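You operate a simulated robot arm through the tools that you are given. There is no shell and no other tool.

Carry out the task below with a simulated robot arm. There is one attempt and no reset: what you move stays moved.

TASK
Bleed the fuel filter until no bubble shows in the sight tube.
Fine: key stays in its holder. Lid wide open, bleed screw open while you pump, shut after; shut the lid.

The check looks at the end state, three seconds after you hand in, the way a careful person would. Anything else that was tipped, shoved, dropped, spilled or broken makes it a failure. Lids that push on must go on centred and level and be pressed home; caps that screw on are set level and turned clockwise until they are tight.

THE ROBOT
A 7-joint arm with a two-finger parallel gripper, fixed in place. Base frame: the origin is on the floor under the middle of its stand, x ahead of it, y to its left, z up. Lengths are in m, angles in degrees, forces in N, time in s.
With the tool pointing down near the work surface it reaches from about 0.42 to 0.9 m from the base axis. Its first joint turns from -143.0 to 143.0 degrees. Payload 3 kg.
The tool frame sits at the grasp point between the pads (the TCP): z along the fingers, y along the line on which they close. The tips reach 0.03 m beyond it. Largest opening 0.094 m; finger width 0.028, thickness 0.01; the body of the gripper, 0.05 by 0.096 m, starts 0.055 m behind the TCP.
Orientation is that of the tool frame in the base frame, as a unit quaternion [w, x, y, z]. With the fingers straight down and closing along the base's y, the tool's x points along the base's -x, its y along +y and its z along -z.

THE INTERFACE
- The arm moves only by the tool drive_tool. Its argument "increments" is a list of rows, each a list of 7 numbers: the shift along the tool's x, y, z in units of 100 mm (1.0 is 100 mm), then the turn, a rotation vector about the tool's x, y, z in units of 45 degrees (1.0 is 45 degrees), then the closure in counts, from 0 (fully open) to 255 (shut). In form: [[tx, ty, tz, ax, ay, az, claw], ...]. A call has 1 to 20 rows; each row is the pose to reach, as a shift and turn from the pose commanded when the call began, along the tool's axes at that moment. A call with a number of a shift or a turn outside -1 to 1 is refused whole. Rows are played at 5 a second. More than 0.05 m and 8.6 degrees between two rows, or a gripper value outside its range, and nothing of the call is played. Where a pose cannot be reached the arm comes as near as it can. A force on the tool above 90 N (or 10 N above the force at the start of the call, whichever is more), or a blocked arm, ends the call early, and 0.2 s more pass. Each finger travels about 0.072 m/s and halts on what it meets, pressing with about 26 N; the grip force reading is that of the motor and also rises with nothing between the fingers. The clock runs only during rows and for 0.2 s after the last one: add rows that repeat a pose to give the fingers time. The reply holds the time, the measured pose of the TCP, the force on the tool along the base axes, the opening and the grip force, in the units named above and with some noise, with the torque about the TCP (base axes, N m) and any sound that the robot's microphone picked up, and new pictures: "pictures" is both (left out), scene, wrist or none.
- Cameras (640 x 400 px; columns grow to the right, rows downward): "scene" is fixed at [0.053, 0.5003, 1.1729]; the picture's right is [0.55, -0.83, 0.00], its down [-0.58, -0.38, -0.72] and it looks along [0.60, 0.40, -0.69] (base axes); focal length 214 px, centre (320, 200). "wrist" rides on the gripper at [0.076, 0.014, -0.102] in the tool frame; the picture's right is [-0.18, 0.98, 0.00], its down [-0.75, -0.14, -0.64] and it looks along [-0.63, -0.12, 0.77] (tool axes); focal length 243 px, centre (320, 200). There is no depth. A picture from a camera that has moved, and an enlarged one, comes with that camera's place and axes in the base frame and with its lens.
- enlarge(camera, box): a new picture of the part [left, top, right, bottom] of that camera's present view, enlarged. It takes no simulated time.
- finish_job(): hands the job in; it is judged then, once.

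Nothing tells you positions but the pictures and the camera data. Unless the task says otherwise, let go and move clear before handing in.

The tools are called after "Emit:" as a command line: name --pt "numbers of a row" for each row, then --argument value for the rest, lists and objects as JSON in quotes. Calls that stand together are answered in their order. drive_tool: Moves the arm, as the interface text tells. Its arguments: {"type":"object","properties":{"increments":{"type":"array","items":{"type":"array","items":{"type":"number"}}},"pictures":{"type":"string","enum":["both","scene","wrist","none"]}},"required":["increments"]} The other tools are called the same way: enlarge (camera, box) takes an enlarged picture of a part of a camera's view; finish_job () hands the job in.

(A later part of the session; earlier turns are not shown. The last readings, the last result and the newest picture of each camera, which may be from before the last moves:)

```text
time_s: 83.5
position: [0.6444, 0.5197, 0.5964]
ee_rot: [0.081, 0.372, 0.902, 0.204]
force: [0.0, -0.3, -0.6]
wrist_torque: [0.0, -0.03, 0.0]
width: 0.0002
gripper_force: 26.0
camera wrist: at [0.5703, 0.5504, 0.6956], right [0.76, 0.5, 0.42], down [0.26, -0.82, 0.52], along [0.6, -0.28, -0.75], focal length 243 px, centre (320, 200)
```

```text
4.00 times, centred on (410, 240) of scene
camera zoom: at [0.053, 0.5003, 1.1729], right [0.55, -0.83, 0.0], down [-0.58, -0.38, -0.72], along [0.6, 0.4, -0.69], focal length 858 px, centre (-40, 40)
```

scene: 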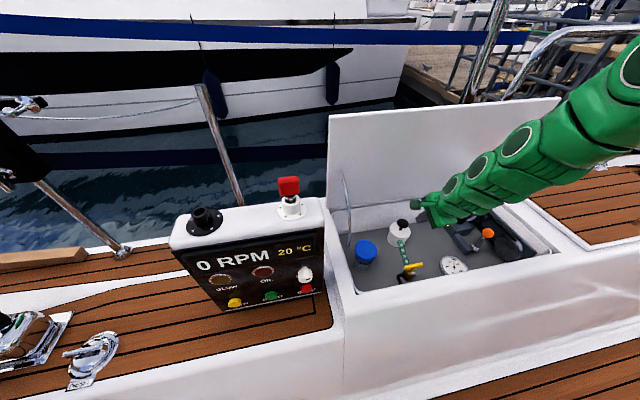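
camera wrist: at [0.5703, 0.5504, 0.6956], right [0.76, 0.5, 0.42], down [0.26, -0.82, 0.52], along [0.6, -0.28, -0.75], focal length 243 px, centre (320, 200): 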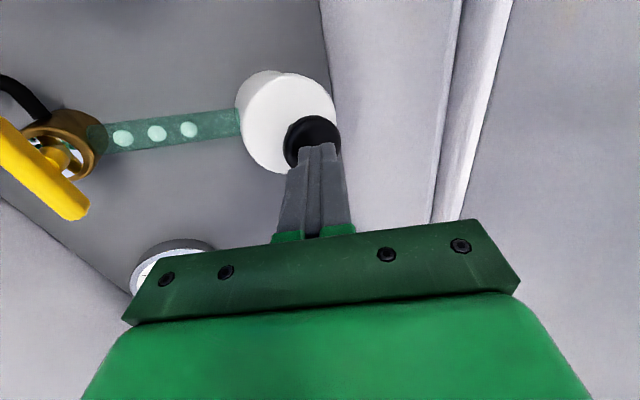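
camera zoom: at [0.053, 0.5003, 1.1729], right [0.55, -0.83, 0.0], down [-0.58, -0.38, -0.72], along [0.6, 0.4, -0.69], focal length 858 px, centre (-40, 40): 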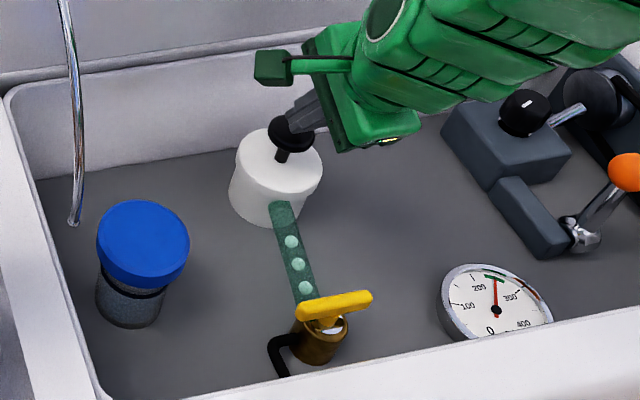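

One bubble gone, so this is the open position. Three bubbles remain: three more full strokes.

Emit:
drive_tool --pt "0 -0.052 0.108 0 0 0 255" --pt "0 -0.103 0.217 0 0 0 255" --pt "0 -0.144 0.304 0 0 0 255" --pt "0 -0.144 0.304 0 0 0 255" --pt "0 -0.06 0.125 0 0 0 255" --pt "0 0 0 0 0 0 255" --pt "0 0 0 0 0 0 255" --pt "0 -0.052 0.108 0 0 0 255" --pt "0 -0.103 0.217 0 0 0 255" --pt "0 -0.144 0.304 0 0 0 255" --pt "0 -0.144 0.304 0 0 0 255" --pt "0 -0.06 0.125 0 0 0 255" --pt "0 0 0 0 0 0 255" --pt "0 0 0 0 0 0 255" --pictures "wrist"

Emit:
drive_tool --pt "0 -0.052 0.108 0 0 0 255" --pt "0 -0.103 0.217 0 0 0 255" --pt "0 -0.144 0.304 0 0 0 255" --pt "0 -0.144 0.304 0 0 0 255" --pt "0 -0.06 0.125 0 0 0 255" --pt "0 0 0 0 0 0 255" --pt "0 0 0 0 0 0 255" --pictures "wrist"

Emit:
enlarge --camera "scene" --box '[370, 190, 450, 290]'

```text
time_s: 86.5
position: [0.6448, 0.52, 0.5969]
ee_rot: [0.08, 0.372, 0.902, 0.204]
force: [-0.1, -0.4, -0.3]
wrist_torque: [0.0, 0.01, 0.05]
width: 0.0003
gripper_force: 26.2
camera wrist: at [0.5699, 0.5502, 0.6959], right [0.76, 0.5, 0.42], down [0.25, -0.82, 0.52], along [0.6, -0.28, -0.75], focal length 243 px, centre (320, 200)
```

wrist: 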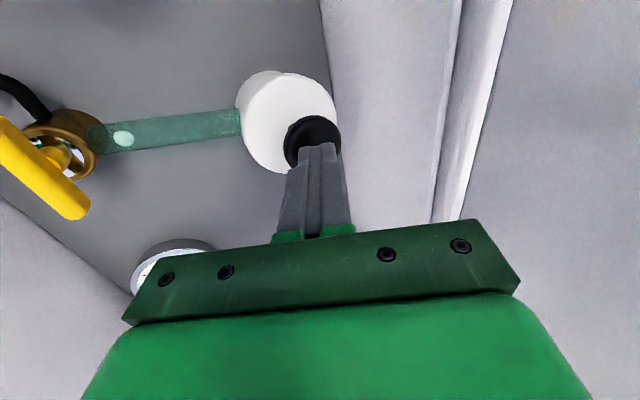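

```text
time_s: 88.0
position: [0.6457, 0.5212, 0.597]
ee_rot: [0.081, 0.372, 0.902, 0.204]
force: [-0.1, -0.8, 0.5]
wrist_torque: [0.02, 0.01, 0.0]
width: 0.0
gripper_force: 26.0
camera wrist: at [0.5708, 0.551, 0.6962], right [0.76, 0.5, 0.42], down [0.25, -0.82, 0.52], along [0.6, -0.28, -0.75], focal length 243 px, centre (320, 200)
```

wrist: 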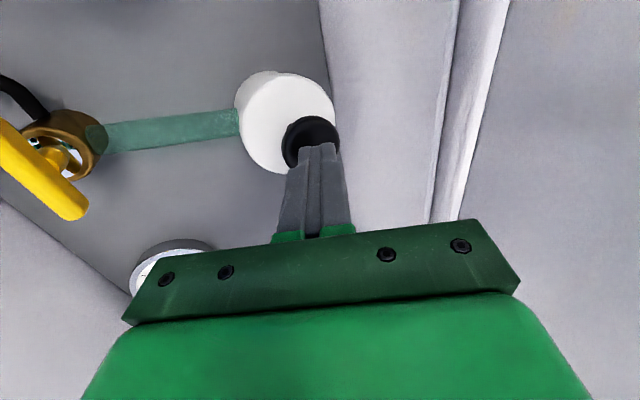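

```text
4.00 times, centred on (410, 240) of scene
camera zoom: at [0.053, 0.5003, 1.1729], right [0.55, -0.83, 0.0], down [-0.58, -0.38, -0.72], along [0.6, 0.4, -0.69], focal length 858 px, centre (-40, 40)
```

zoom: 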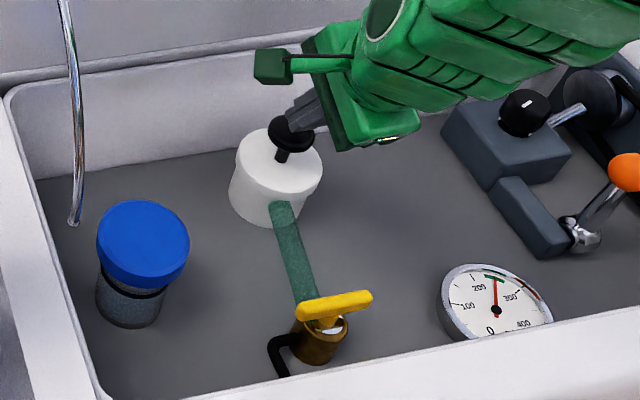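

All bubbles are gone in both views. Now back to the handle to shut the screw (counter-clockwise back to its original stop).

Emit:
drive_tool --pt "0 0.086 -0.18 0 0 0 255" --pt "0 0.086 -0.45 0 0 0 255" --pt "0 -0.1 -0.65 0 0 0 255" --pt "-0.01 -0.253 -0.818 0 0 0 255" --pictures "none"

Emit:
drive_tool --pt "0.06 -0.15 -0.07 0.111 0 0 200" --pt "0.12 -0.3 -0.14 0.222 0 0 150" --pt "0.17 -0.44 -0.21 0.333 0 0 100" --pt "0.23 -0.58 -0.28 0.444 0 0 100" --pt "0.28 -0.727 -0.344 0.555 0 0 100" --pt "0.28 -0.727 -0.344 0.555 0 0 100"

```text
time_s: 89.0
position: [0.6049, 0.4777, 0.6599]
ee_rot: [0.081, 0.372, 0.902, 0.204]
force: [-0.4, -0.5, -0.5]
wrist_torque: [-0.03, -0.03, 0.01]
width: 0.0
gripper_force: 26.3
```

```text
time_s: 90.5
position: [0.5297, 0.44, 0.6607]
ee_rot: [-0.001, 0.38, 0.925, 0.002]
force: [0.8, 0.0, -0.3]
wrist_torque: [0.01, 0.05, 0.01]
width: 0.057
gripper_force: 0.1
camera wrist: at [0.4854, 0.5031, 0.7639], right [0.82, 0.57, 0.0], down [0.44, -0.63, 0.64], along [0.37, -0.52, -0.77], focal length 243 px, centre (320, 200)
```

scene: 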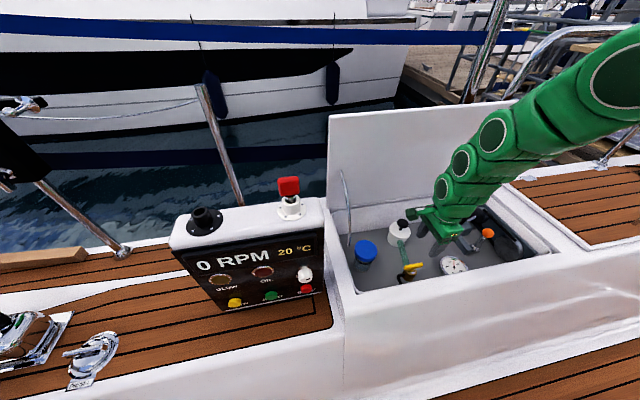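
wrist: 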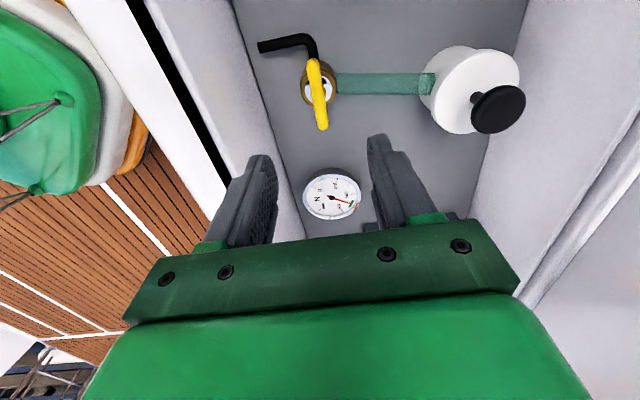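

Directly above the handle, aligned with it. Descending and gripping.

Emit:
drive_tool --pt "0.01 -0.01 0.33 0 0 0 100" --pt "0.015 -0.01 0.66 0 0 0 100" --pt "0.015 -0.01 1.0 0 0 0 100" --pt "0.015 -0.01 1.0 0 0 0 100" --pictures "none"

Emit:
drive_tool --pt "0 0 0.15 0 0 0 100" --pt "0 0 0.29 0 0 0 100" --pt "0 0 0.29 0 0 0 180" --pt "0 0 0.29 0 0 0 255" --pt "0 0 0.29 0 0 0 255" --pt "0 0 0.29 0 0 0 255" --pictures "wrist"

```text
time_s: 91.5
position: [0.5285, 0.4411, 0.5614]
ee_rot: [-0.002, 0.38, 0.925, 0.005]
force: [-0.3, 0.1, -0.3]
wrist_torque: [-0.02, -0.01, 0.04]
width: 0.0572
gripper_force: 0.0
```

```text
time_s: 92.8
position: [0.527, 0.4413, 0.5305]
ee_rot: [-0.002, 0.381, 0.925, 0.003]
force: [-14.8, -11.6, -2.8]
wrist_torque: [-0.75, 0.14, 0.01]
width: 0.0157
gripper_force: 44.9
camera wrist: at [0.4838, 0.5043, 0.6341], right [0.82, 0.57, 0.0], down [0.44, -0.63, 0.64], along [0.36, -0.52, -0.77], focal length 243 px, centre (320, 200)
```

wrist: 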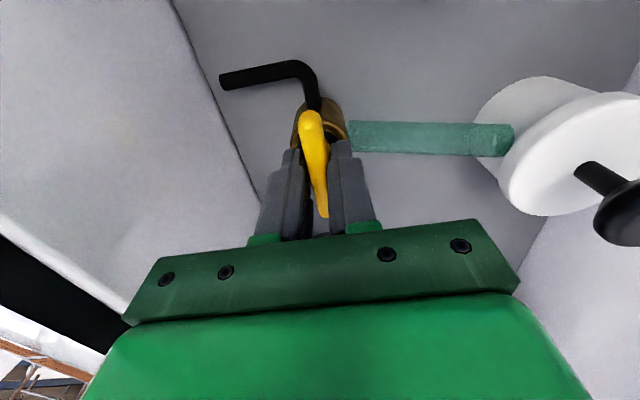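

Gripped. Turning counter-clockwise 90° back to the shut stop, plus a few degrees to seat it.

Emit:
drive_tool --pt "0 0 0 0 0 -0.15 255" --pt "0 0 0 0 0 -0.3 255" --pt "0 0 0 0 0 -0.45 255" --pt "0 0 0 0 0 -0.6 255" --pt "0 0 0 0 0 -0.75 255" --pt "0 0 0 0 0 -0.9 255" --pt "0 0 0 0 0 -1.0 255" --pictures "none"

Emit:
drive_tool --pt "0 0 0 0 0 -0.15 255" --pt "0 0 0 0 0 -0.3 255" --pt "0 0 0 0 0 -0.45 255" --pt "0 0 0 0 0 -0.6 255" --pt "0 0 0 0 0 -0.75 255" --pt "0 0 0 0 0 -0.9 255" --pt "0 0 0 0 0 -1.0 255" --pt "0 0 0 0 0 -1.0 255" --pictures "wrist"

```text
time_s: 94.5
position: [0.5282, 0.4409, 0.5302]
ee_rot: [0.001, -0.003, 1.0, 0.003]
force: [-18.9, -5.3, -6.2]
wrist_torque: [-0.22, 1.06, 0.05]
width: 0.0156
gripper_force: 45.3
```

```text
time_s: 96.2
position: [0.5269, 0.4426, 0.5296]
ee_rot: [0.003, -0.385, 0.923, 0.003]
force: [-16.3, 22.2, -5.2]
wrist_torque: [1.27, -0.28, 0.02]
width: 0.0154
gripper_force: 44.8
camera wrist: at [0.4641, 0.3973, 0.6332], right [-0.57, 0.82, 0.01], down [0.63, 0.43, 0.65], along [0.53, 0.37, -0.76], focal length 243 px, centre (320, 200)
```

wrist: 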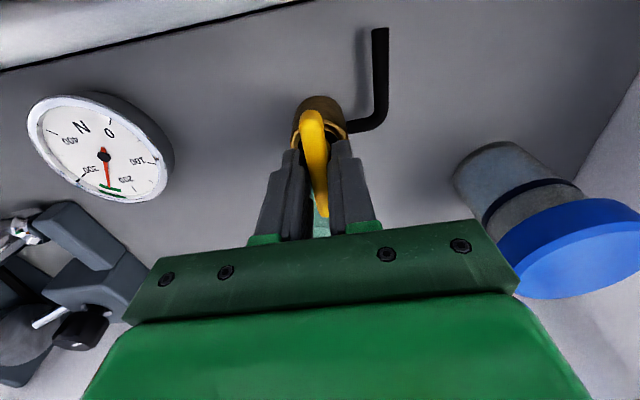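

Handle is at ~45°. A few more degrees to confirm it is firmly against the shut stop.

Emit:
drive_tool --pt "0 0 0 0 0 -0.07 255" --pt "0 0 0 0 0 -0.14 255" --pt "0 0 0 0 0 -0.21 255" --pt "0 0 0 0 0 -0.28 255" --pt "0 0 0 0 0 -0.28 255" --pictures "none"

```text
time_s: 97.5
position: [0.527, 0.4421, 0.5299]
ee_rot: [0.002, -0.484, 0.875, 0.003]
force: [-26.9, 30.4, 20.8]
wrist_torque: [-0.65, 1.0, -1.52]
width: 0.018
gripper_force: 45.2
```

Firm torque (−1.5 N·m) against the stop: the screw is shut. Releasing, lifting, and checking.

Emit:
drive_tool --pt "0 0 0 0 0 0 200" --pt "0 0 0 0 0 0 120" --pt "0 0 0 0 0 0 60" --pt "0 0 -0.3 0 0 0 60" --pt "0 0 -0.6 0 0 0 60" --pt "0 0 -1.0 0 0 0 60"

Emit:
enlarge --camera "scene" --box '[370, 200, 450, 290]'

Emit:
enlarge --camera "wrist" --box '[240, 20, 420, 220]'

```text
time_s: 98.8
position: [0.5275, 0.4408, 0.6305]
ee_rot: [0.002, -0.485, 0.875, 0.004]
force: [-0.1, 0.3, 0.8]
wrist_torque: [0.0, -0.05, 0.01]
width: 0.072
gripper_force: 0.1
camera wrist: at [0.4758, 0.3832, 0.7324], right [-0.74, 0.68, 0.0], down [0.52, 0.56, 0.65], along [0.44, 0.48, -0.76], focal length 243 px, centre (320, 200)
```

scene: 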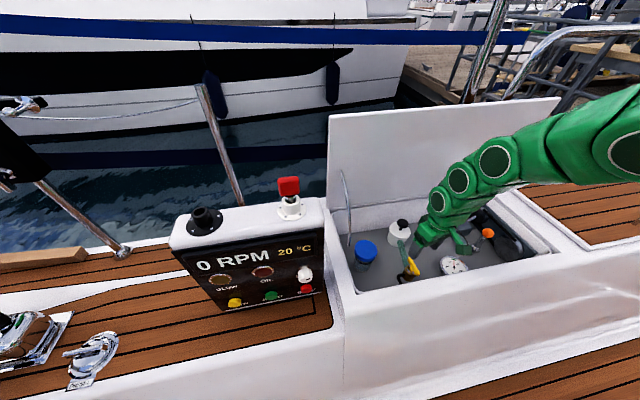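
wrist: 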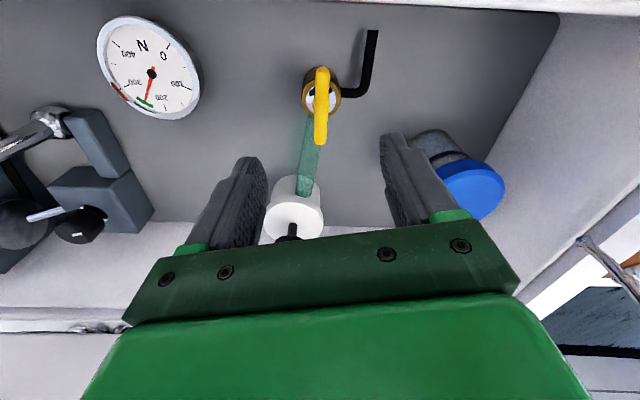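

```text
4.44 times, centred on (410, 245) of scene
camera zoom: at [0.053, 0.5003, 1.1729], right [0.55, -0.83, 0.0], down [-0.58, -0.38, -0.72], along [0.6, 0.4, -0.69], focal length 953 px, centre (-80, 0)
```

zoom: 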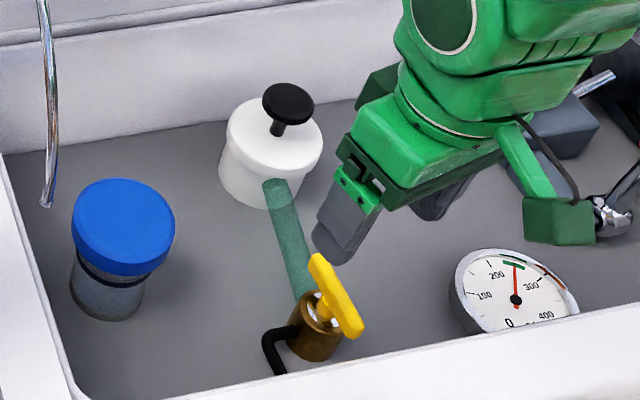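

```text
2.00 times, centred on (330, 120) of wrist
camera zoom: at [0.4758, 0.3832, 0.7324], right [-0.74, 0.68, 0.0], down [0.52, 0.56, 0.65], along [0.44, 0.48, -0.76], focal length 485 px, centre (300, 360)
```

zoom: 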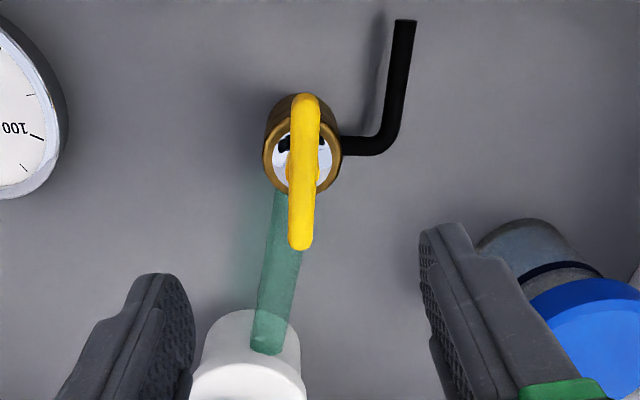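

The screw is shut, the tube is clear, and the plunger is up. Next is the lid: I'll lift away and turn the tool so I can hook the lid's top edge from outside and pull it back.

Emit:
drive_tool --pt "0 0 -0.166 0 0 0.166 100" --pt "0 0 -0.333 0 0 0.333 160" --pt "0 0 -0.5 0 0 0.5 255" --pt "0 0 -0.666 0 0 0.666 255" --pt "0 0 -0.833 0 0 0.833 255" --pt "0 0 -1.0 0 0 1.0 255" --pictures "none"

Emit:
drive_tool --pt "0 0 -0.166 0 0 0.166 255" --pt "0 0 -0.333 0 0 0.333 255" --pt "0 0 -0.5 0 0 0.5 255" --pt "0 0 -0.666 0 0 0.666 255" --pt "0 0 -0.833 0 0 0.833 255" --pt "0 0 -1.0 0 0 1.0 255" --pictures "none"

Emit:
drive_tool --pt "0 0 -0.4 0 0 0.15 255" --pt "0 0 -0.8 0 0 0.29 255" --pt "0 0 -1.0 0 0 0.29 255" --pictures "scene"

```text
time_s: 100.2
position: [0.5271, 0.4414, 0.7301]
ee_rot: [0.0, -0.111, 0.994, 0.005]
force: [0.8, 0.1, -1.0]
wrist_torque: [0.02, 0.0, 0.0]
width: 0.0
gripper_force: 25.9
```

```text
time_s: 101.7
position: [0.5263, 0.4398, 0.8279]
ee_rot: [-0.001, 0.278, 0.96, 0.004]
force: [-0.4, 0.7, -0.2]
wrist_torque: [0.0, 0.01, 0.0]
width: 0.0
gripper_force: 25.8
```

```text
time_s: 102.5
position: [0.5264, 0.4378, 0.9307]
ee_rot: [-0.001, 0.384, 0.923, 0.003]
force: [0.6, 0.0, 0.4]
wrist_torque: [-0.02, 0.01, -0.02]
width: 0.0001
gripper_force: 25.6
```

scene: 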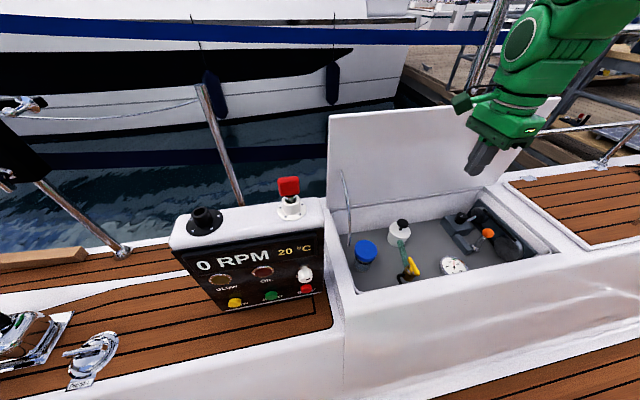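

Tilting outward 30° while rising above the lid's top edge.

Emit:
drive_tool --pt "-0.16 0.1 -0.25 -0.133 0 0 255" --pt "-0.32 0.2 -0.5 -0.267 0 0 255" --pt "-0.48 0.35 -0.75 -0.4 0 0 255" --pt "-0.64 0.5 -1.0 -0.533 0 0 255" --pt "-0.8 0.6 -1.0 -0.667 0 0 255" --pt "-0.8 0.6 -1.0 -0.667 0 0 255"

Emit:
enlarge --camera "wrist" --box '[200, 40, 480, 240]'

```text
time_s: 103.8
position: [0.6259, 0.4238, 1.0289]
ee_rot: [0.098, 0.371, 0.891, 0.243]
force: [0.2, 0.2, 0.0]
wrist_torque: [0.01, -0.03, 0.01]
width: 0.0002
gripper_force: 26.4
camera wrist: at [0.5456, 0.4495, 1.1264], right [0.73, 0.47, 0.5], down [0.22, -0.85, 0.48], along [0.65, -0.24, -0.72], focal length 243 px, centre (320, 200)
```

scene: 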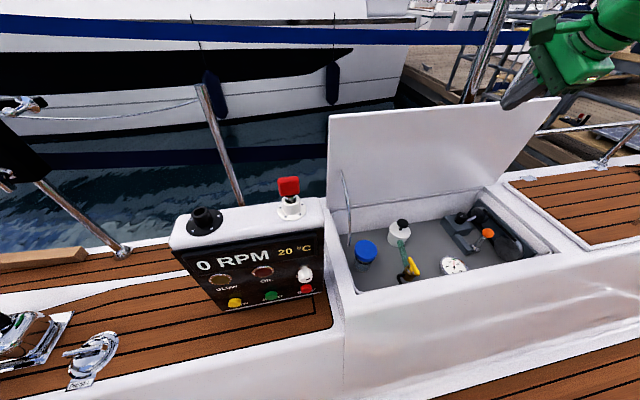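
wrist: 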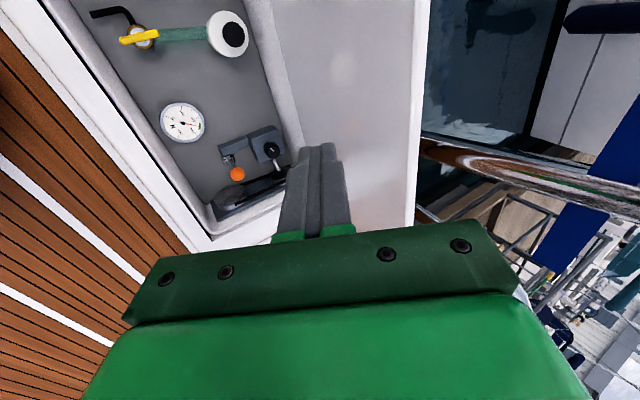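

```text
2.00 times, centred on (340, 140) of wrist
camera zoom: at [0.5456, 0.4495, 1.1264], right [0.73, 0.47, 0.5], down [0.22, -0.85, 0.48], along [0.65, -0.24, -0.72], focal length 485 px, centre (280, 320)
```

zoom: 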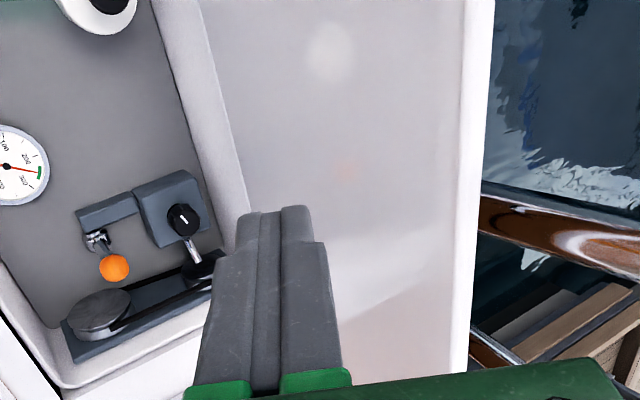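

Lid's top edge is at about n=0.91, z=0.95. Moving the fingertips over and just beyond it.

Emit:
drive_tool --pt "0 0.26 0.2 0 0 0 255" --pt "0 0.52 0.4 0 0 0 255" --pt "0 0.77 0.61 0 0 0 255" --pictures "none"

Emit:
drive_tool --pt "0 0.26 0.2 0 0 0 255" --pt "0 0.52 0.4 0 0 0 255" --pt "0 0.77 0.61 0 0 0 255" --pt "0 0.77 0.61 0 0 0 255"

Emit:
enlarge --camera "wrist" --box '[200, 40, 480, 240]'

```text
time_s: 104.7
position: [0.6955, 0.4929, 1.0159]
ee_rot: [0.098, 0.37, 0.891, 0.243]
force: [-0.6, 0.0, -0.5]
wrist_torque: [0.02, 0.02, -0.01]
width: 0.0
gripper_force: 26.2
```

```text
time_s: 105.7
position: [0.7633, 0.558, 1.0007]
ee_rot: [0.098, 0.371, 0.891, 0.242]
force: [-0.7, 0.6, -0.2]
wrist_torque: [0.01, -0.02, -0.01]
width: 0.0
gripper_force: 25.8
camera wrist: at [0.683, 0.5846, 1.0981], right [0.73, 0.47, 0.49], down [0.22, -0.85, 0.48], along [0.64, -0.24, -0.72], focal length 243 px, centre (320, 200)
```

scene: 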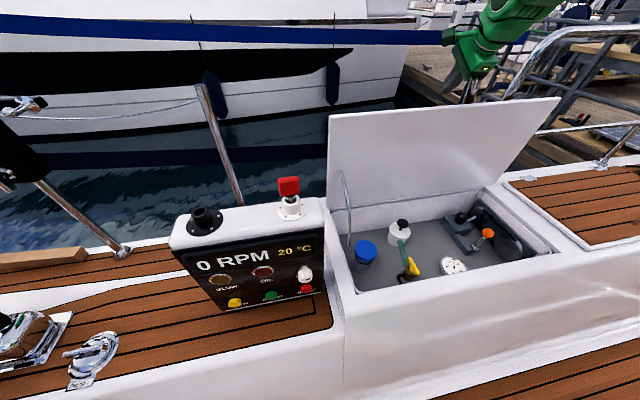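
wrist: 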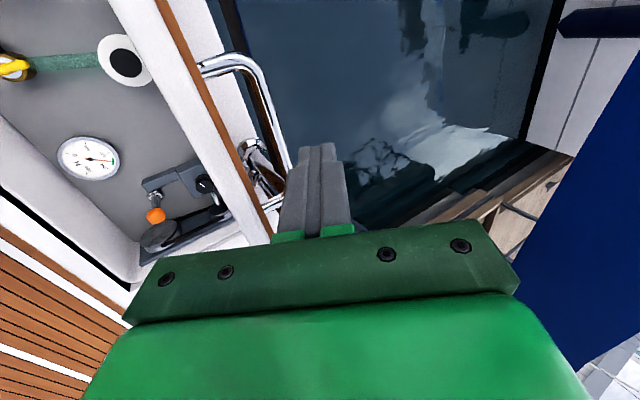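

```text
2.00 times, centred on (340, 140) of wrist
camera zoom: at [0.683, 0.5846, 1.0981], right [0.73, 0.47, 0.49], down [0.22, -0.85, 0.48], along [0.64, -0.24, -0.72], focal length 485 px, centre (280, 320)
```

zoom: 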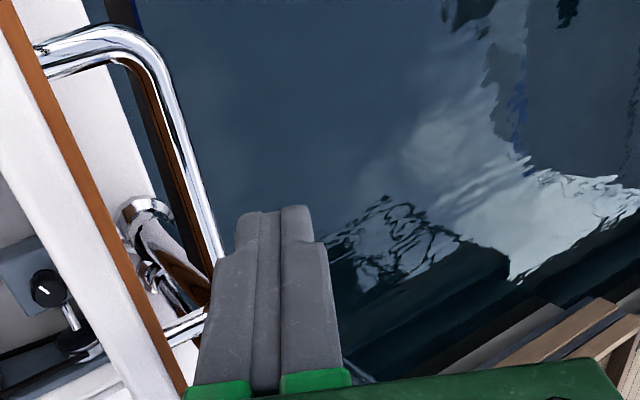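

The fingertips are beyond the lid's edge on the outside (handle visible). Lowering them behind the edge and pulling the lid gently back to ~75°.

Emit:
drive_tool --pt "0 -0.1 0.173 0 0 0 255" --pt "0 -0.218 0.278 0 0 0 255" --pt "0 -0.331 0.213 0 0 0 255" --pt "0 -0.464 0.142 0 0 0 255" --pt "0 -0.618 0.07 0 0 0 255" --pt "0 -0.763 0.021 0 0 0 255" --pt "0 -0.908 -0.028 0 0 0 255"

Emit:
enlarge --camera "scene" --box '[310, 20, 570, 260]'

```text
time_s: 107.2
position: [0.7048, 0.5058, 0.9589]
ee_rot: [0.098, 0.371, 0.891, 0.242]
force: [-0.3, 0.0, 0.2]
wrist_torque: [-0.02, 0.01, 0.0]
width: 0.0
gripper_force: 25.2
camera wrist: at [0.6251, 0.5321, 1.056], right [0.73, 0.47, 0.49], down [0.22, -0.85, 0.48], along [0.64, -0.24, -0.73], focal length 243 px, centre (320, 200)
```

scene: 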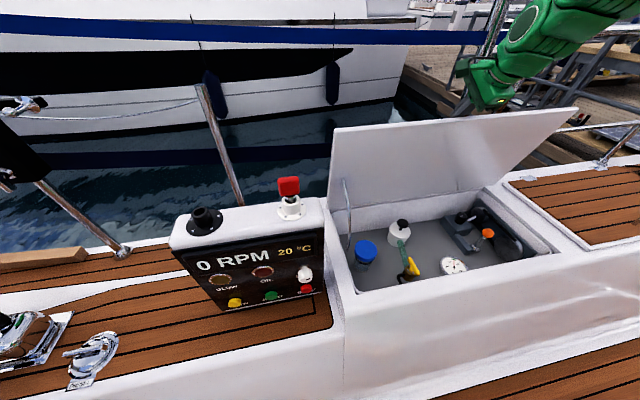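
wrist: 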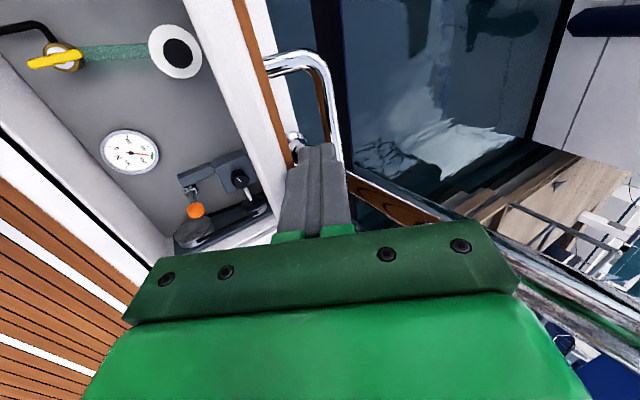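

```text
1.67 times, centred on (440, 140) of scene
camera zoom: at [0.053, 0.5003, 1.1729], right [0.55, -0.83, 0.0], down [-0.58, -0.38, -0.72], along [0.6, 0.4, -0.69], focal length 358 px, centre (120, 300)
```

zoom: 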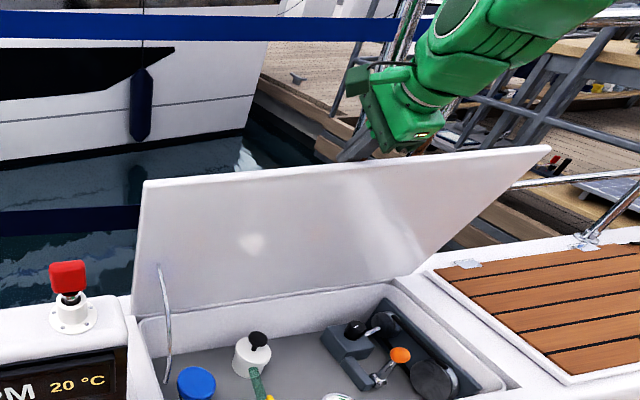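

Lid is back at ~75° and holding. Pulling a little further, to ~70°, so that the handle is within comfortable reach.

Emit:
drive_tool --pt "0 -0.155 -0.043 0 0 0 255" --pt "0 -0.31 -0.086 0 0 0 255" --pt "0 -0.36 -0.1 0 0 0 255" --pictures "none"

Emit:
drive_tool --pt "0 0.05 -0.05 0 0 0 255" --pt "0 0.2 -0.3 0 0 0 255" --pt "0 0.35 -0.6 0 0 0 255" --pt "0 0.35 -0.6 0 0 0 255"

Emit:
enlarge --camera "scene" --box '[310, 20, 570, 260]'

```text
time_s: 108.0
position: [0.6829, 0.4795, 0.951]
ee_rot: [0.098, 0.37, 0.891, 0.243]
force: [0.6, 1.2, -0.5]
wrist_torque: [0.03, 0.04, 0.02]
width: 0.0
gripper_force: 26.2
```

```text
time_s: 109.0
position: [0.6816, 0.4784, 1.0173]
ee_rot: [0.097, 0.371, 0.891, 0.243]
force: [-0.1, -1.0, -0.1]
wrist_torque: [-0.01, -0.01, 0.04]
width: 0.0001
gripper_force: 25.5
camera wrist: at [0.6004, 0.5049, 1.1142], right [0.73, 0.47, 0.5], down [0.22, -0.85, 0.48], along [0.65, -0.24, -0.72], focal length 243 px, centre (320, 200)
```

scene: 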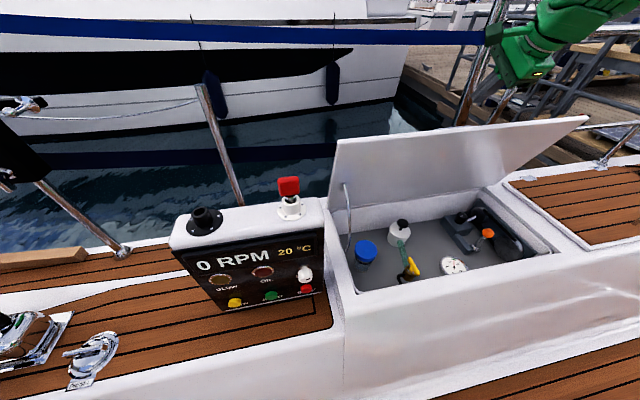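
wrist: 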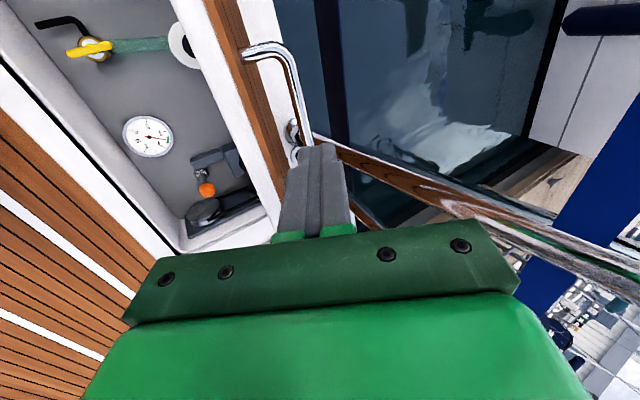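

```text
1.67 times, centred on (440, 140) of scene
camera zoom: at [0.053, 0.5003, 1.1729], right [0.55, -0.83, 0.0], down [-0.58, -0.38, -0.72], along [0.6, 0.4, -0.69], focal length 358 px, centre (120, 300)
```

zoom: 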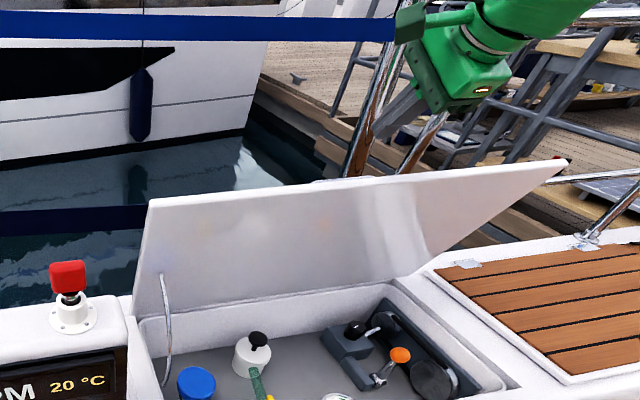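

Lid rests at ~70° by itself. Now I'll bring the tool nearly vertical over the handle bar with the fingers slightly open.

Emit:
drive_tool --pt "0 0.04 0.1 0.139 0 0 200" --pt "0 0.08 0.2 0.278 0 0 165" --pt "0 0.12 0.3 0.417 0 0 165" --pt "0 0.168 0.409 0.555 0 0 165" --pt "0 0.168 0.409 0.555 0 0 165"

Emit:
enlarge --camera "wrist" --box '[200, 20, 440, 240]'

```text
time_s: 110.2
position: [0.7073, 0.5033, 0.9931]
ee_rot: [0.016, 0.383, 0.922, 0.044]
force: [0.0, -0.3, -0.5]
wrist_torque: [0.04, 0.03, 0.0]
width: 0.0332
gripper_force: 0.0
camera wrist: at [0.6574, 0.5604, 1.0969], right [0.82, 0.56, 0.09], down [0.39, -0.68, 0.62], along [0.41, -0.48, -0.78], focal length 243 px, centre (320, 200)
```

scene: 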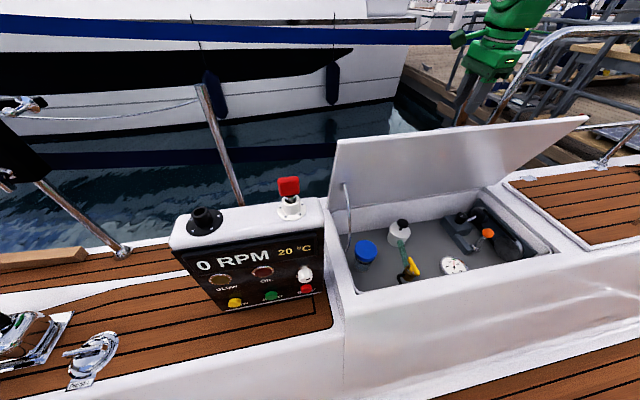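
wrist: 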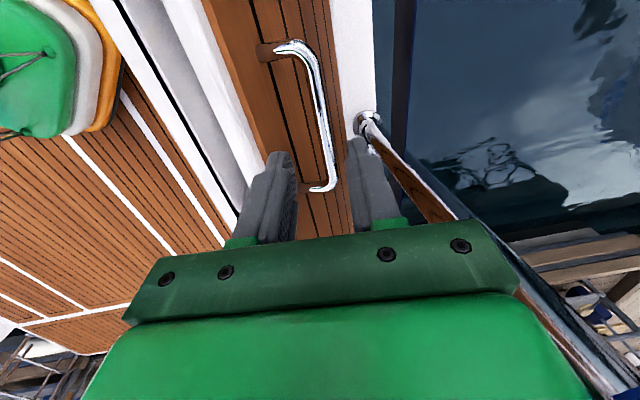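

```text
1.82 times, centred on (320, 130) of wrist
camera zoom: at [0.6574, 0.5604, 1.0969], right [0.82, 0.56, 0.09], down [0.39, -0.68, 0.62], along [0.41, -0.48, -0.78], focal length 441 px, centre (320, 327)
```

zoom: 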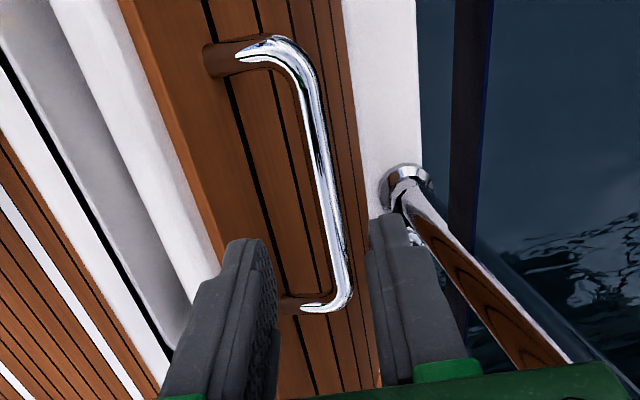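

Bar at n≈0.867, z≈0.90. Descending with the near finger between the bar and the lid face.

Emit:
drive_tool --pt "0 0.03 0.2 0 0 0 172" --pt "0 0.04 0.4 0 0 0 172" --pt "0 0.041 0.55 0 0 0 172" --pt "0 0.041 0.68 0 0 0 172" --pt "0 0.041 0.756 0 0 0 172" --pt "0 0.041 0.756 0 0 0 172"

Emit:
enlarge --camera "wrist" --box '[200, 20, 440, 240]'

```text
time_s: 111.7
position: [0.7142, 0.5107, 0.9187]
ee_rot: [0.015, 0.384, 0.922, 0.044]
force: [-0.5, 0.2, 0.3]
wrist_torque: [0.01, 0.01, 0.0]
width: 0.0307
gripper_force: 0.1
camera wrist: at [0.6642, 0.568, 1.0224], right [0.82, 0.56, 0.09], down [0.39, -0.68, 0.62], along [0.41, -0.48, -0.78], focal length 243 px, centre (320, 200)
```

scene: 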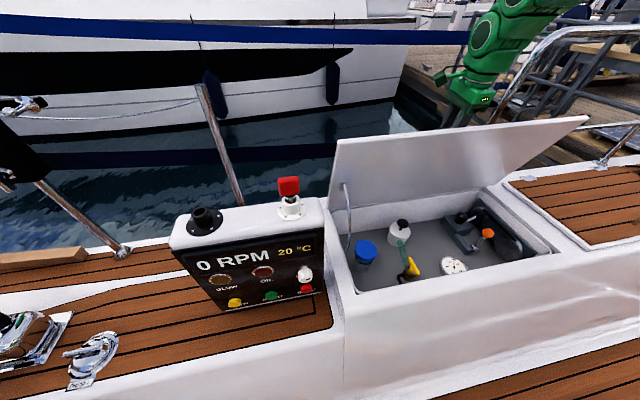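
wrist: 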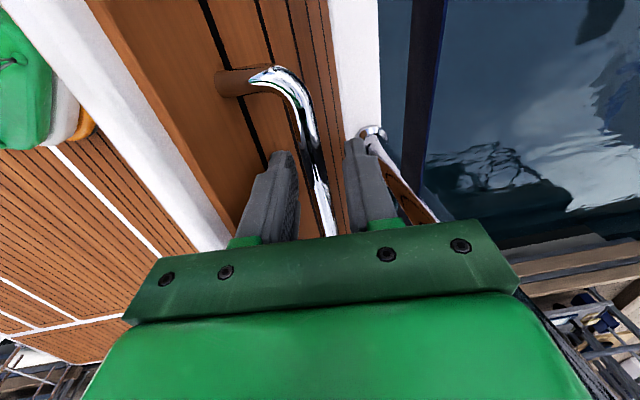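

```text
1.82 times, centred on (320, 130) of wrist
camera zoom: at [0.6642, 0.568, 1.0224], right [0.82, 0.56, 0.09], down [0.39, -0.68, 0.62], along [0.41, -0.48, -0.78], focal length 441 px, centre (320, 327)
```

zoom: 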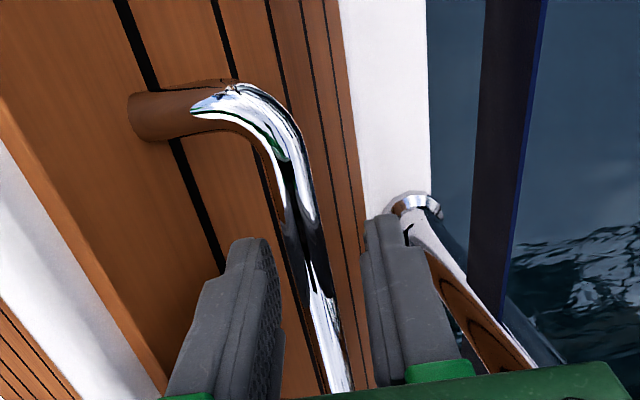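

The bar sits between the fingers with no contact force. Closing on it.

Emit:
drive_tool --pt "0 0 0 0 0 0 255" --pt "0 0 0 0 0 0 255" --pt "0 0 0 0 0 0 255" --pt "0 0 0 0 0 0 255" --pictures "wrist"

```text
time_s: 112.7
position: [0.7135, 0.5117, 0.9191]
ee_rot: [0.015, 0.383, 0.922, 0.045]
force: [0.5, -1.0, 0.0]
wrist_torque: [0.02, 0.01, 0.32]
width: 0.0118
gripper_force: 44.9
camera wrist: at [0.6642, 0.568, 1.0224], right [0.82, 0.56, 0.09], down [0.39, -0.68, 0.62], along [0.41, -0.48, -0.78], focal length 243 px, centre (320, 200)
```

wrist: 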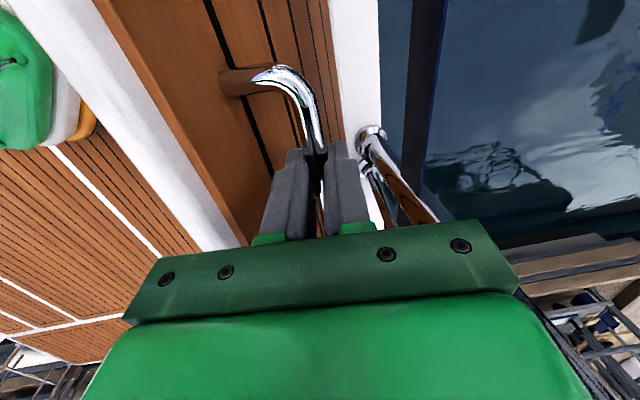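

The width (12 mm vs 16 mm) shows that only the very tips are pinching the bar. I'll open slightly, go 9 mm deeper and re-grip.

Emit:
drive_tool --pt "0 0 0 0 0 0 172" --pt "0 0 0 0 0 0 172" --pt "0 0 0.05 0 0 0 172" --pt "0 0 0.09 0 0 0 172" --pt "0 0 0.09 0 0 0 255" --pt "0 0 0.09 0 0 0 255" --pt "0 0 0.09 0 0 0 255" --pt "0 0 0.09 0 0 0 255" --pictures "wrist"

```text
time_s: 114.5
position: [0.7146, 0.5128, 0.9081]
ee_rot: [0.015, 0.383, 0.922, 0.045]
force: [-2.6, 2.3, -3.0]
wrist_torque: [-0.2, -0.28, 0.14]
width: 0.0161
gripper_force: 44.7
camera wrist: at [0.6648, 0.5697, 1.0133], right [0.82, 0.56, 0.09], down [0.39, -0.68, 0.62], along [0.41, -0.48, -0.78], focal length 243 px, centre (320, 200)
```

wrist: 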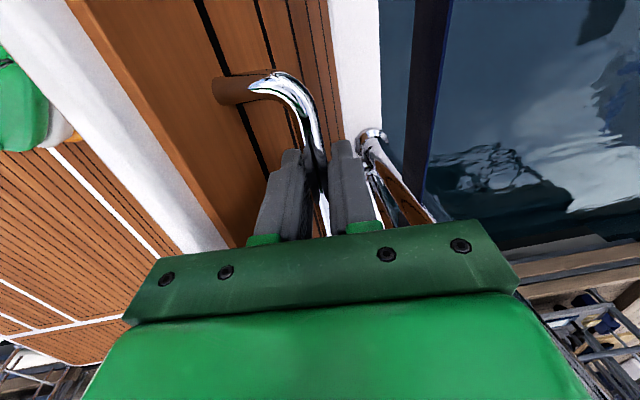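

Full grip now (16 mm). Lowering the lid along the arc, first to ~52°.

Emit:
drive_tool --pt "0 -0.127 0.018 0 0 0 255" --pt "0 -0.254 0.038 0 0 0 255" --pt "0 -0.378 0.067 0 0 0 255" --pt "0 -0.503 0.099 0 0 0 255" --pt "0 -0.624 0.139 0 0 0 255" --pt "0 -0.745 0.181 0 0 0 255" --pt "0 -0.863 0.232 0 0 0 255" --pt "0 -0.981 0.285 0 0 0 255" --pt "0 -0.981 0.285 0 0 0 255" --pictures "scene"

```text
time_s: 116.5
position: [0.6459, 0.445, 0.8694]
ee_rot: [0.015, 0.383, 0.923, 0.044]
force: [11.1, -22.6, 4.0]
wrist_torque: [-0.07, -0.06, 0.24]
width: 0.0164
gripper_force: 45.0
```

scene: 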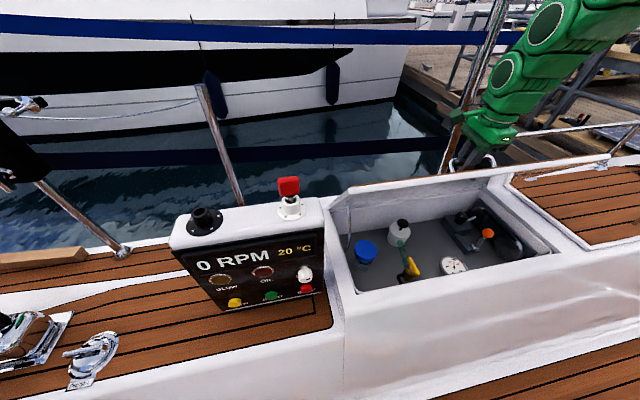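

Smooth, with low forces. Continuing down to ~27°.

Emit:
drive_tool --pt "-0.015 -0.113 0.058 0 0 0 255" --pt "-0.015 -0.224 0.121 0 0 0 255" --pt "-0.015 -0.333 0.192 0 0 0 255" --pt "-0.015 -0.438 0.265 0 0 0 255" --pt "-0.015 -0.54 0.343 0 0 0 255" --pt "-0.015 -0.639 0.425 0 0 0 255" --pt "-0.015 -0.733 0.512 0 0 0 255" --pt "-0.015 -0.824 0.602 0 0 0 255" --pt "-0.015 -0.911 0.696 0 0 0 255" --pt "-0.015 -0.993 0.794 0 0 0 255" --pt "-0.015 -0.993 0.794 0 0 0 255" --pictures "scene"

```text
time_s: 118.8
position: [0.583, 0.3818, 0.783]
ee_rot: [0.017, 0.383, 0.922, 0.045]
force: [1.9, 41.7, 4.9]
wrist_torque: [3.68, -4.65, 0.31]
width: 0.0157
gripper_force: 44.7
```

scene: 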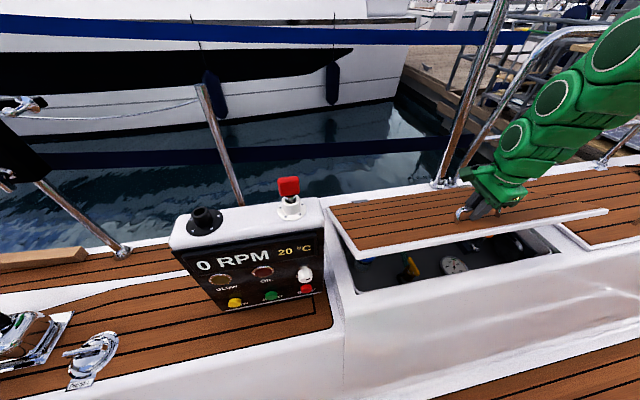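

Lid at ~27°, but the tool torque rose to ~6 N·m. I'll look closely before continuing.

Emit:
drive_tool --pt "0 0 0 0 0 0 255" --pictures "wrist"

Emit:
enlarge --camera "wrist" --box '[200, 60, 440, 260]'

Emit:
enlarge --camera "scene" --box '[430, 130, 560, 250]'

```text
time_s: 119.2
position: [0.5822, 0.3814, 0.7819]
ee_rot: [0.015, 0.383, 0.922, 0.044]
force: [12.1, 43.4, -14.8]
wrist_torque: [1.72, -2.04, 0.39]
width: 0.016
gripper_force: 45.0
camera wrist: at [0.5326, 0.4375, 0.886], right [0.82, 0.56, 0.09], down [0.39, -0.68, 0.62], along [0.41, -0.48, -0.78], focal length 243 px, centre (320, 200)
```

wrist: 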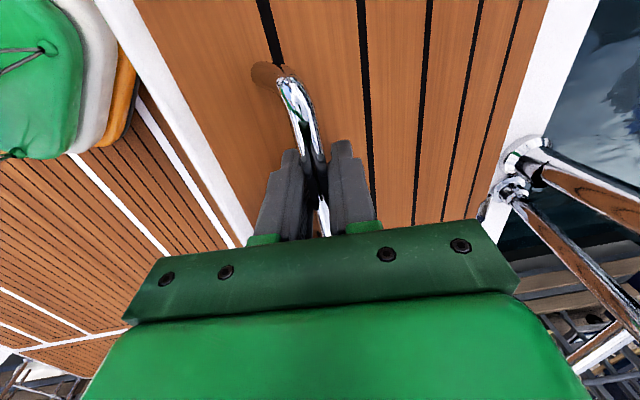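

```text
2.00 times, centred on (320, 160) of wrist
camera zoom: at [0.5326, 0.4375, 0.886], right [0.82, 0.56, 0.09], down [0.39, -0.68, 0.62], along [0.41, -0.48, -0.78], focal length 485 px, centre (320, 280)
```

zoom: 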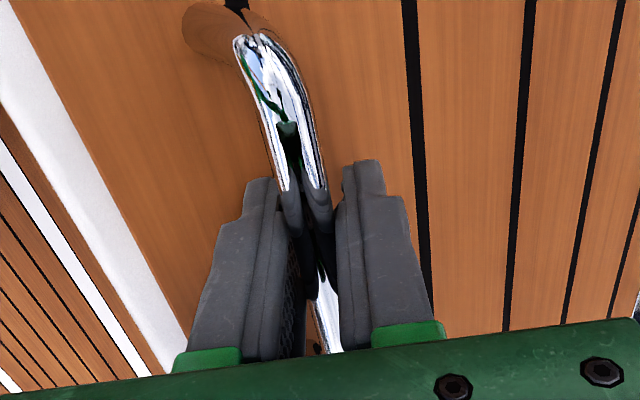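

```text
3.33 times, centred on (495, 190) of scene
camera zoom: at [0.053, 0.5003, 1.1729], right [0.55, -0.83, 0.0], down [-0.58, -0.38, -0.72], along [0.6, 0.4, -0.69], focal length 715 px, centre (-263, 233)
```

zoom: 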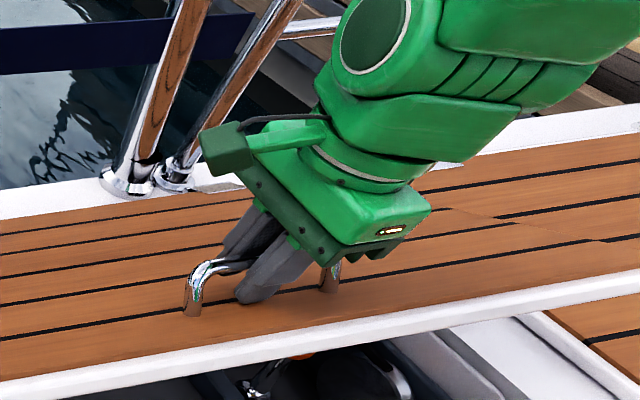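

The near fingertip is just brushing the lid face at this angle (worst point of the arc). Correcting by 2 mm, straightening the tool by 5°, and continuing to ~12°.

Emit:
drive_tool --pt "0.01 -0.059 0.113 0.02 0 0 255" --pt "0.01 -0.133 0.218 0.04 0 0 255" --pt "0.01 -0.202 0.327 0.06 0 0 255" --pt "0.01 -0.266 0.437 0.08 0 0 255" --pt "0.01 -0.325 0.552 0.1 0 0 255" --pt "0.01 -0.38 0.668 0.111 0 0 255" --pt "0.01 -0.38 0.668 0.111 0 0 255" --pictures "scene"

```text
time_s: 120.8
position: [0.5591, 0.3574, 0.7115]
ee_rot: [-0.001, 0.384, 0.923, 0.003]
force: [-3.1, -74.6, 13.8]
wrist_torque: [-0.74, -0.51, 0.79]
width: 0.0165
gripper_force: 45.4
```

scene: 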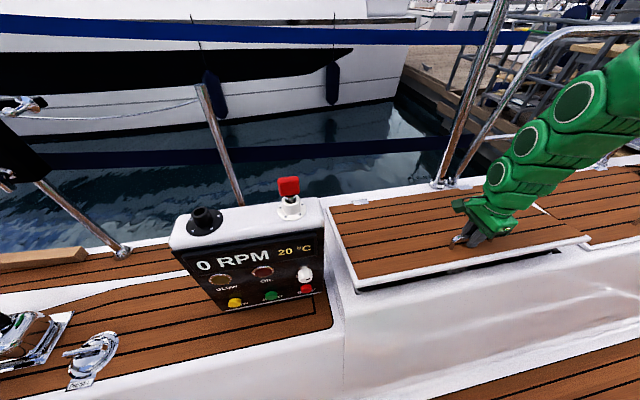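

Now ~12° from shut. Relaxing the side load by 3 mm and lowering the rest of the way gently.

Emit:
drive_tool --pt "-0.03 -0.04 0.05 0 0 0 255" --pt "-0.03 -0.076 0.146 0 0 0 255" --pt "-0.03 -0.096 0.222 0 0 0 255" --pt "-0.03 -0.114 0.296 0 0 0 255" --pt "-0.03 -0.13 0.372 0 0 0 255" --pt "-0.03 -0.145 0.446 0 0 0 255" --pt "-0.03 -0.155 0.5 0 0 0 255" --pt "-0.03 -0.161 0.548 0 0 0 255" --pt "-0.03 -0.161 0.548 0 0 0 255" --pictures "scene"

Emit:
enlarge --camera "scene" --box '[310, 160, 620, 320]'

```text
time_s: 122.8
position: [0.5507, 0.3455, 0.6552]
ee_rot: [-0.001, 0.384, 0.923, 0.004]
force: [-37.2, 7.4, 0.6]
wrist_torque: [0.02, -0.05, 0.08]
width: 0.0162
gripper_force: 45.2
```

scene: 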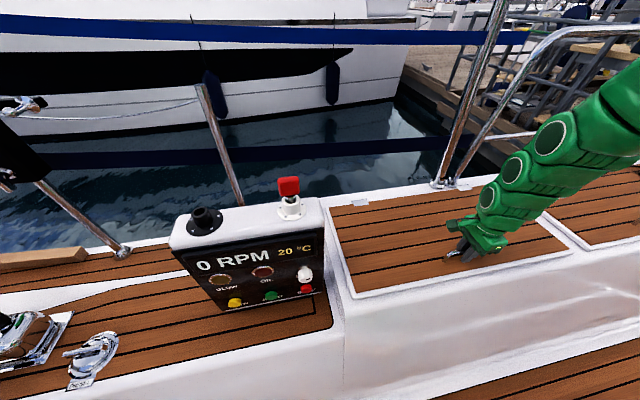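

```text
2.06 times, centred on (465, 240) of scene
camera zoom: at [0.053, 0.5003, 1.1729], right [0.55, -0.83, 0.0], down [-0.58, -0.38, -0.72], along [0.6, 0.4, -0.69], focal length 443 px, centre (21, 117)
```

zoom: 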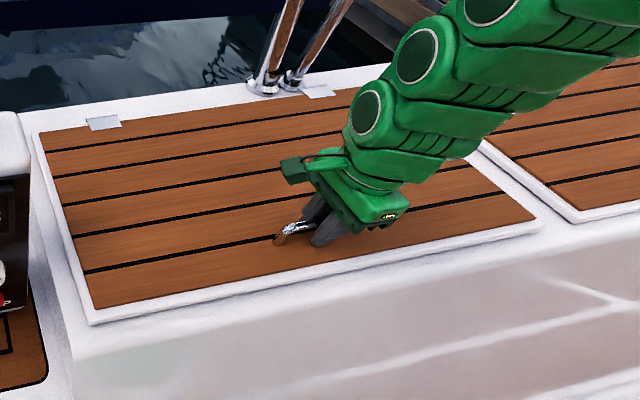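

Nearly shut. Pressing down a little to seat the lid fully.

Emit:
drive_tool --pt "0 0 0.02 0 0 0 255" --pt "0 0 0.04 0 0 0 255" --pt "0 0 0.055 0 0 0 255" --pt "0 0 0.055 0 0 0 255" --pictures "scene"

Emit:
enlarge --camera "scene" --box '[310, 160, 620, 320]'

```text
time_s: 123.8
position: [0.5522, 0.3457, 0.6541]
ee_rot: [-0.001, 0.383, 0.924, 0.004]
force: [-30.5, -6.7, 27.7]
wrist_torque: [0.0, -0.16, 0.12]
width: 0.0162
gripper_force: 45.3
```

scene: 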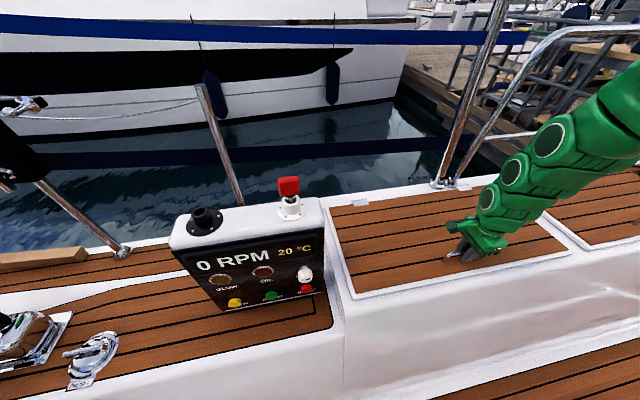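

```text
2.06 times, centred on (465, 240) of scene
camera zoom: at [0.053, 0.5003, 1.1729], right [0.55, -0.83, 0.0], down [-0.58, -0.38, -0.72], along [0.6, 0.4, -0.69], focal length 443 px, centre (21, 117)
```

zoom: 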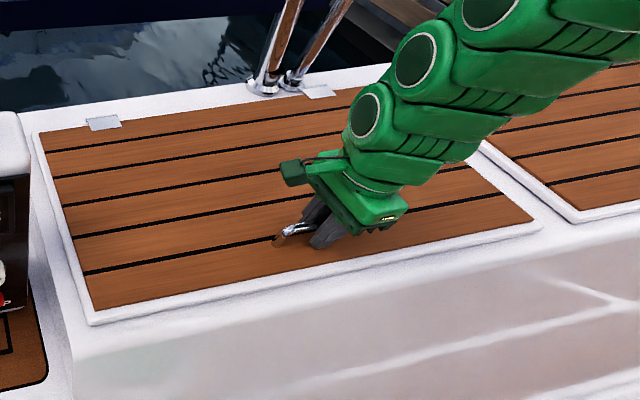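

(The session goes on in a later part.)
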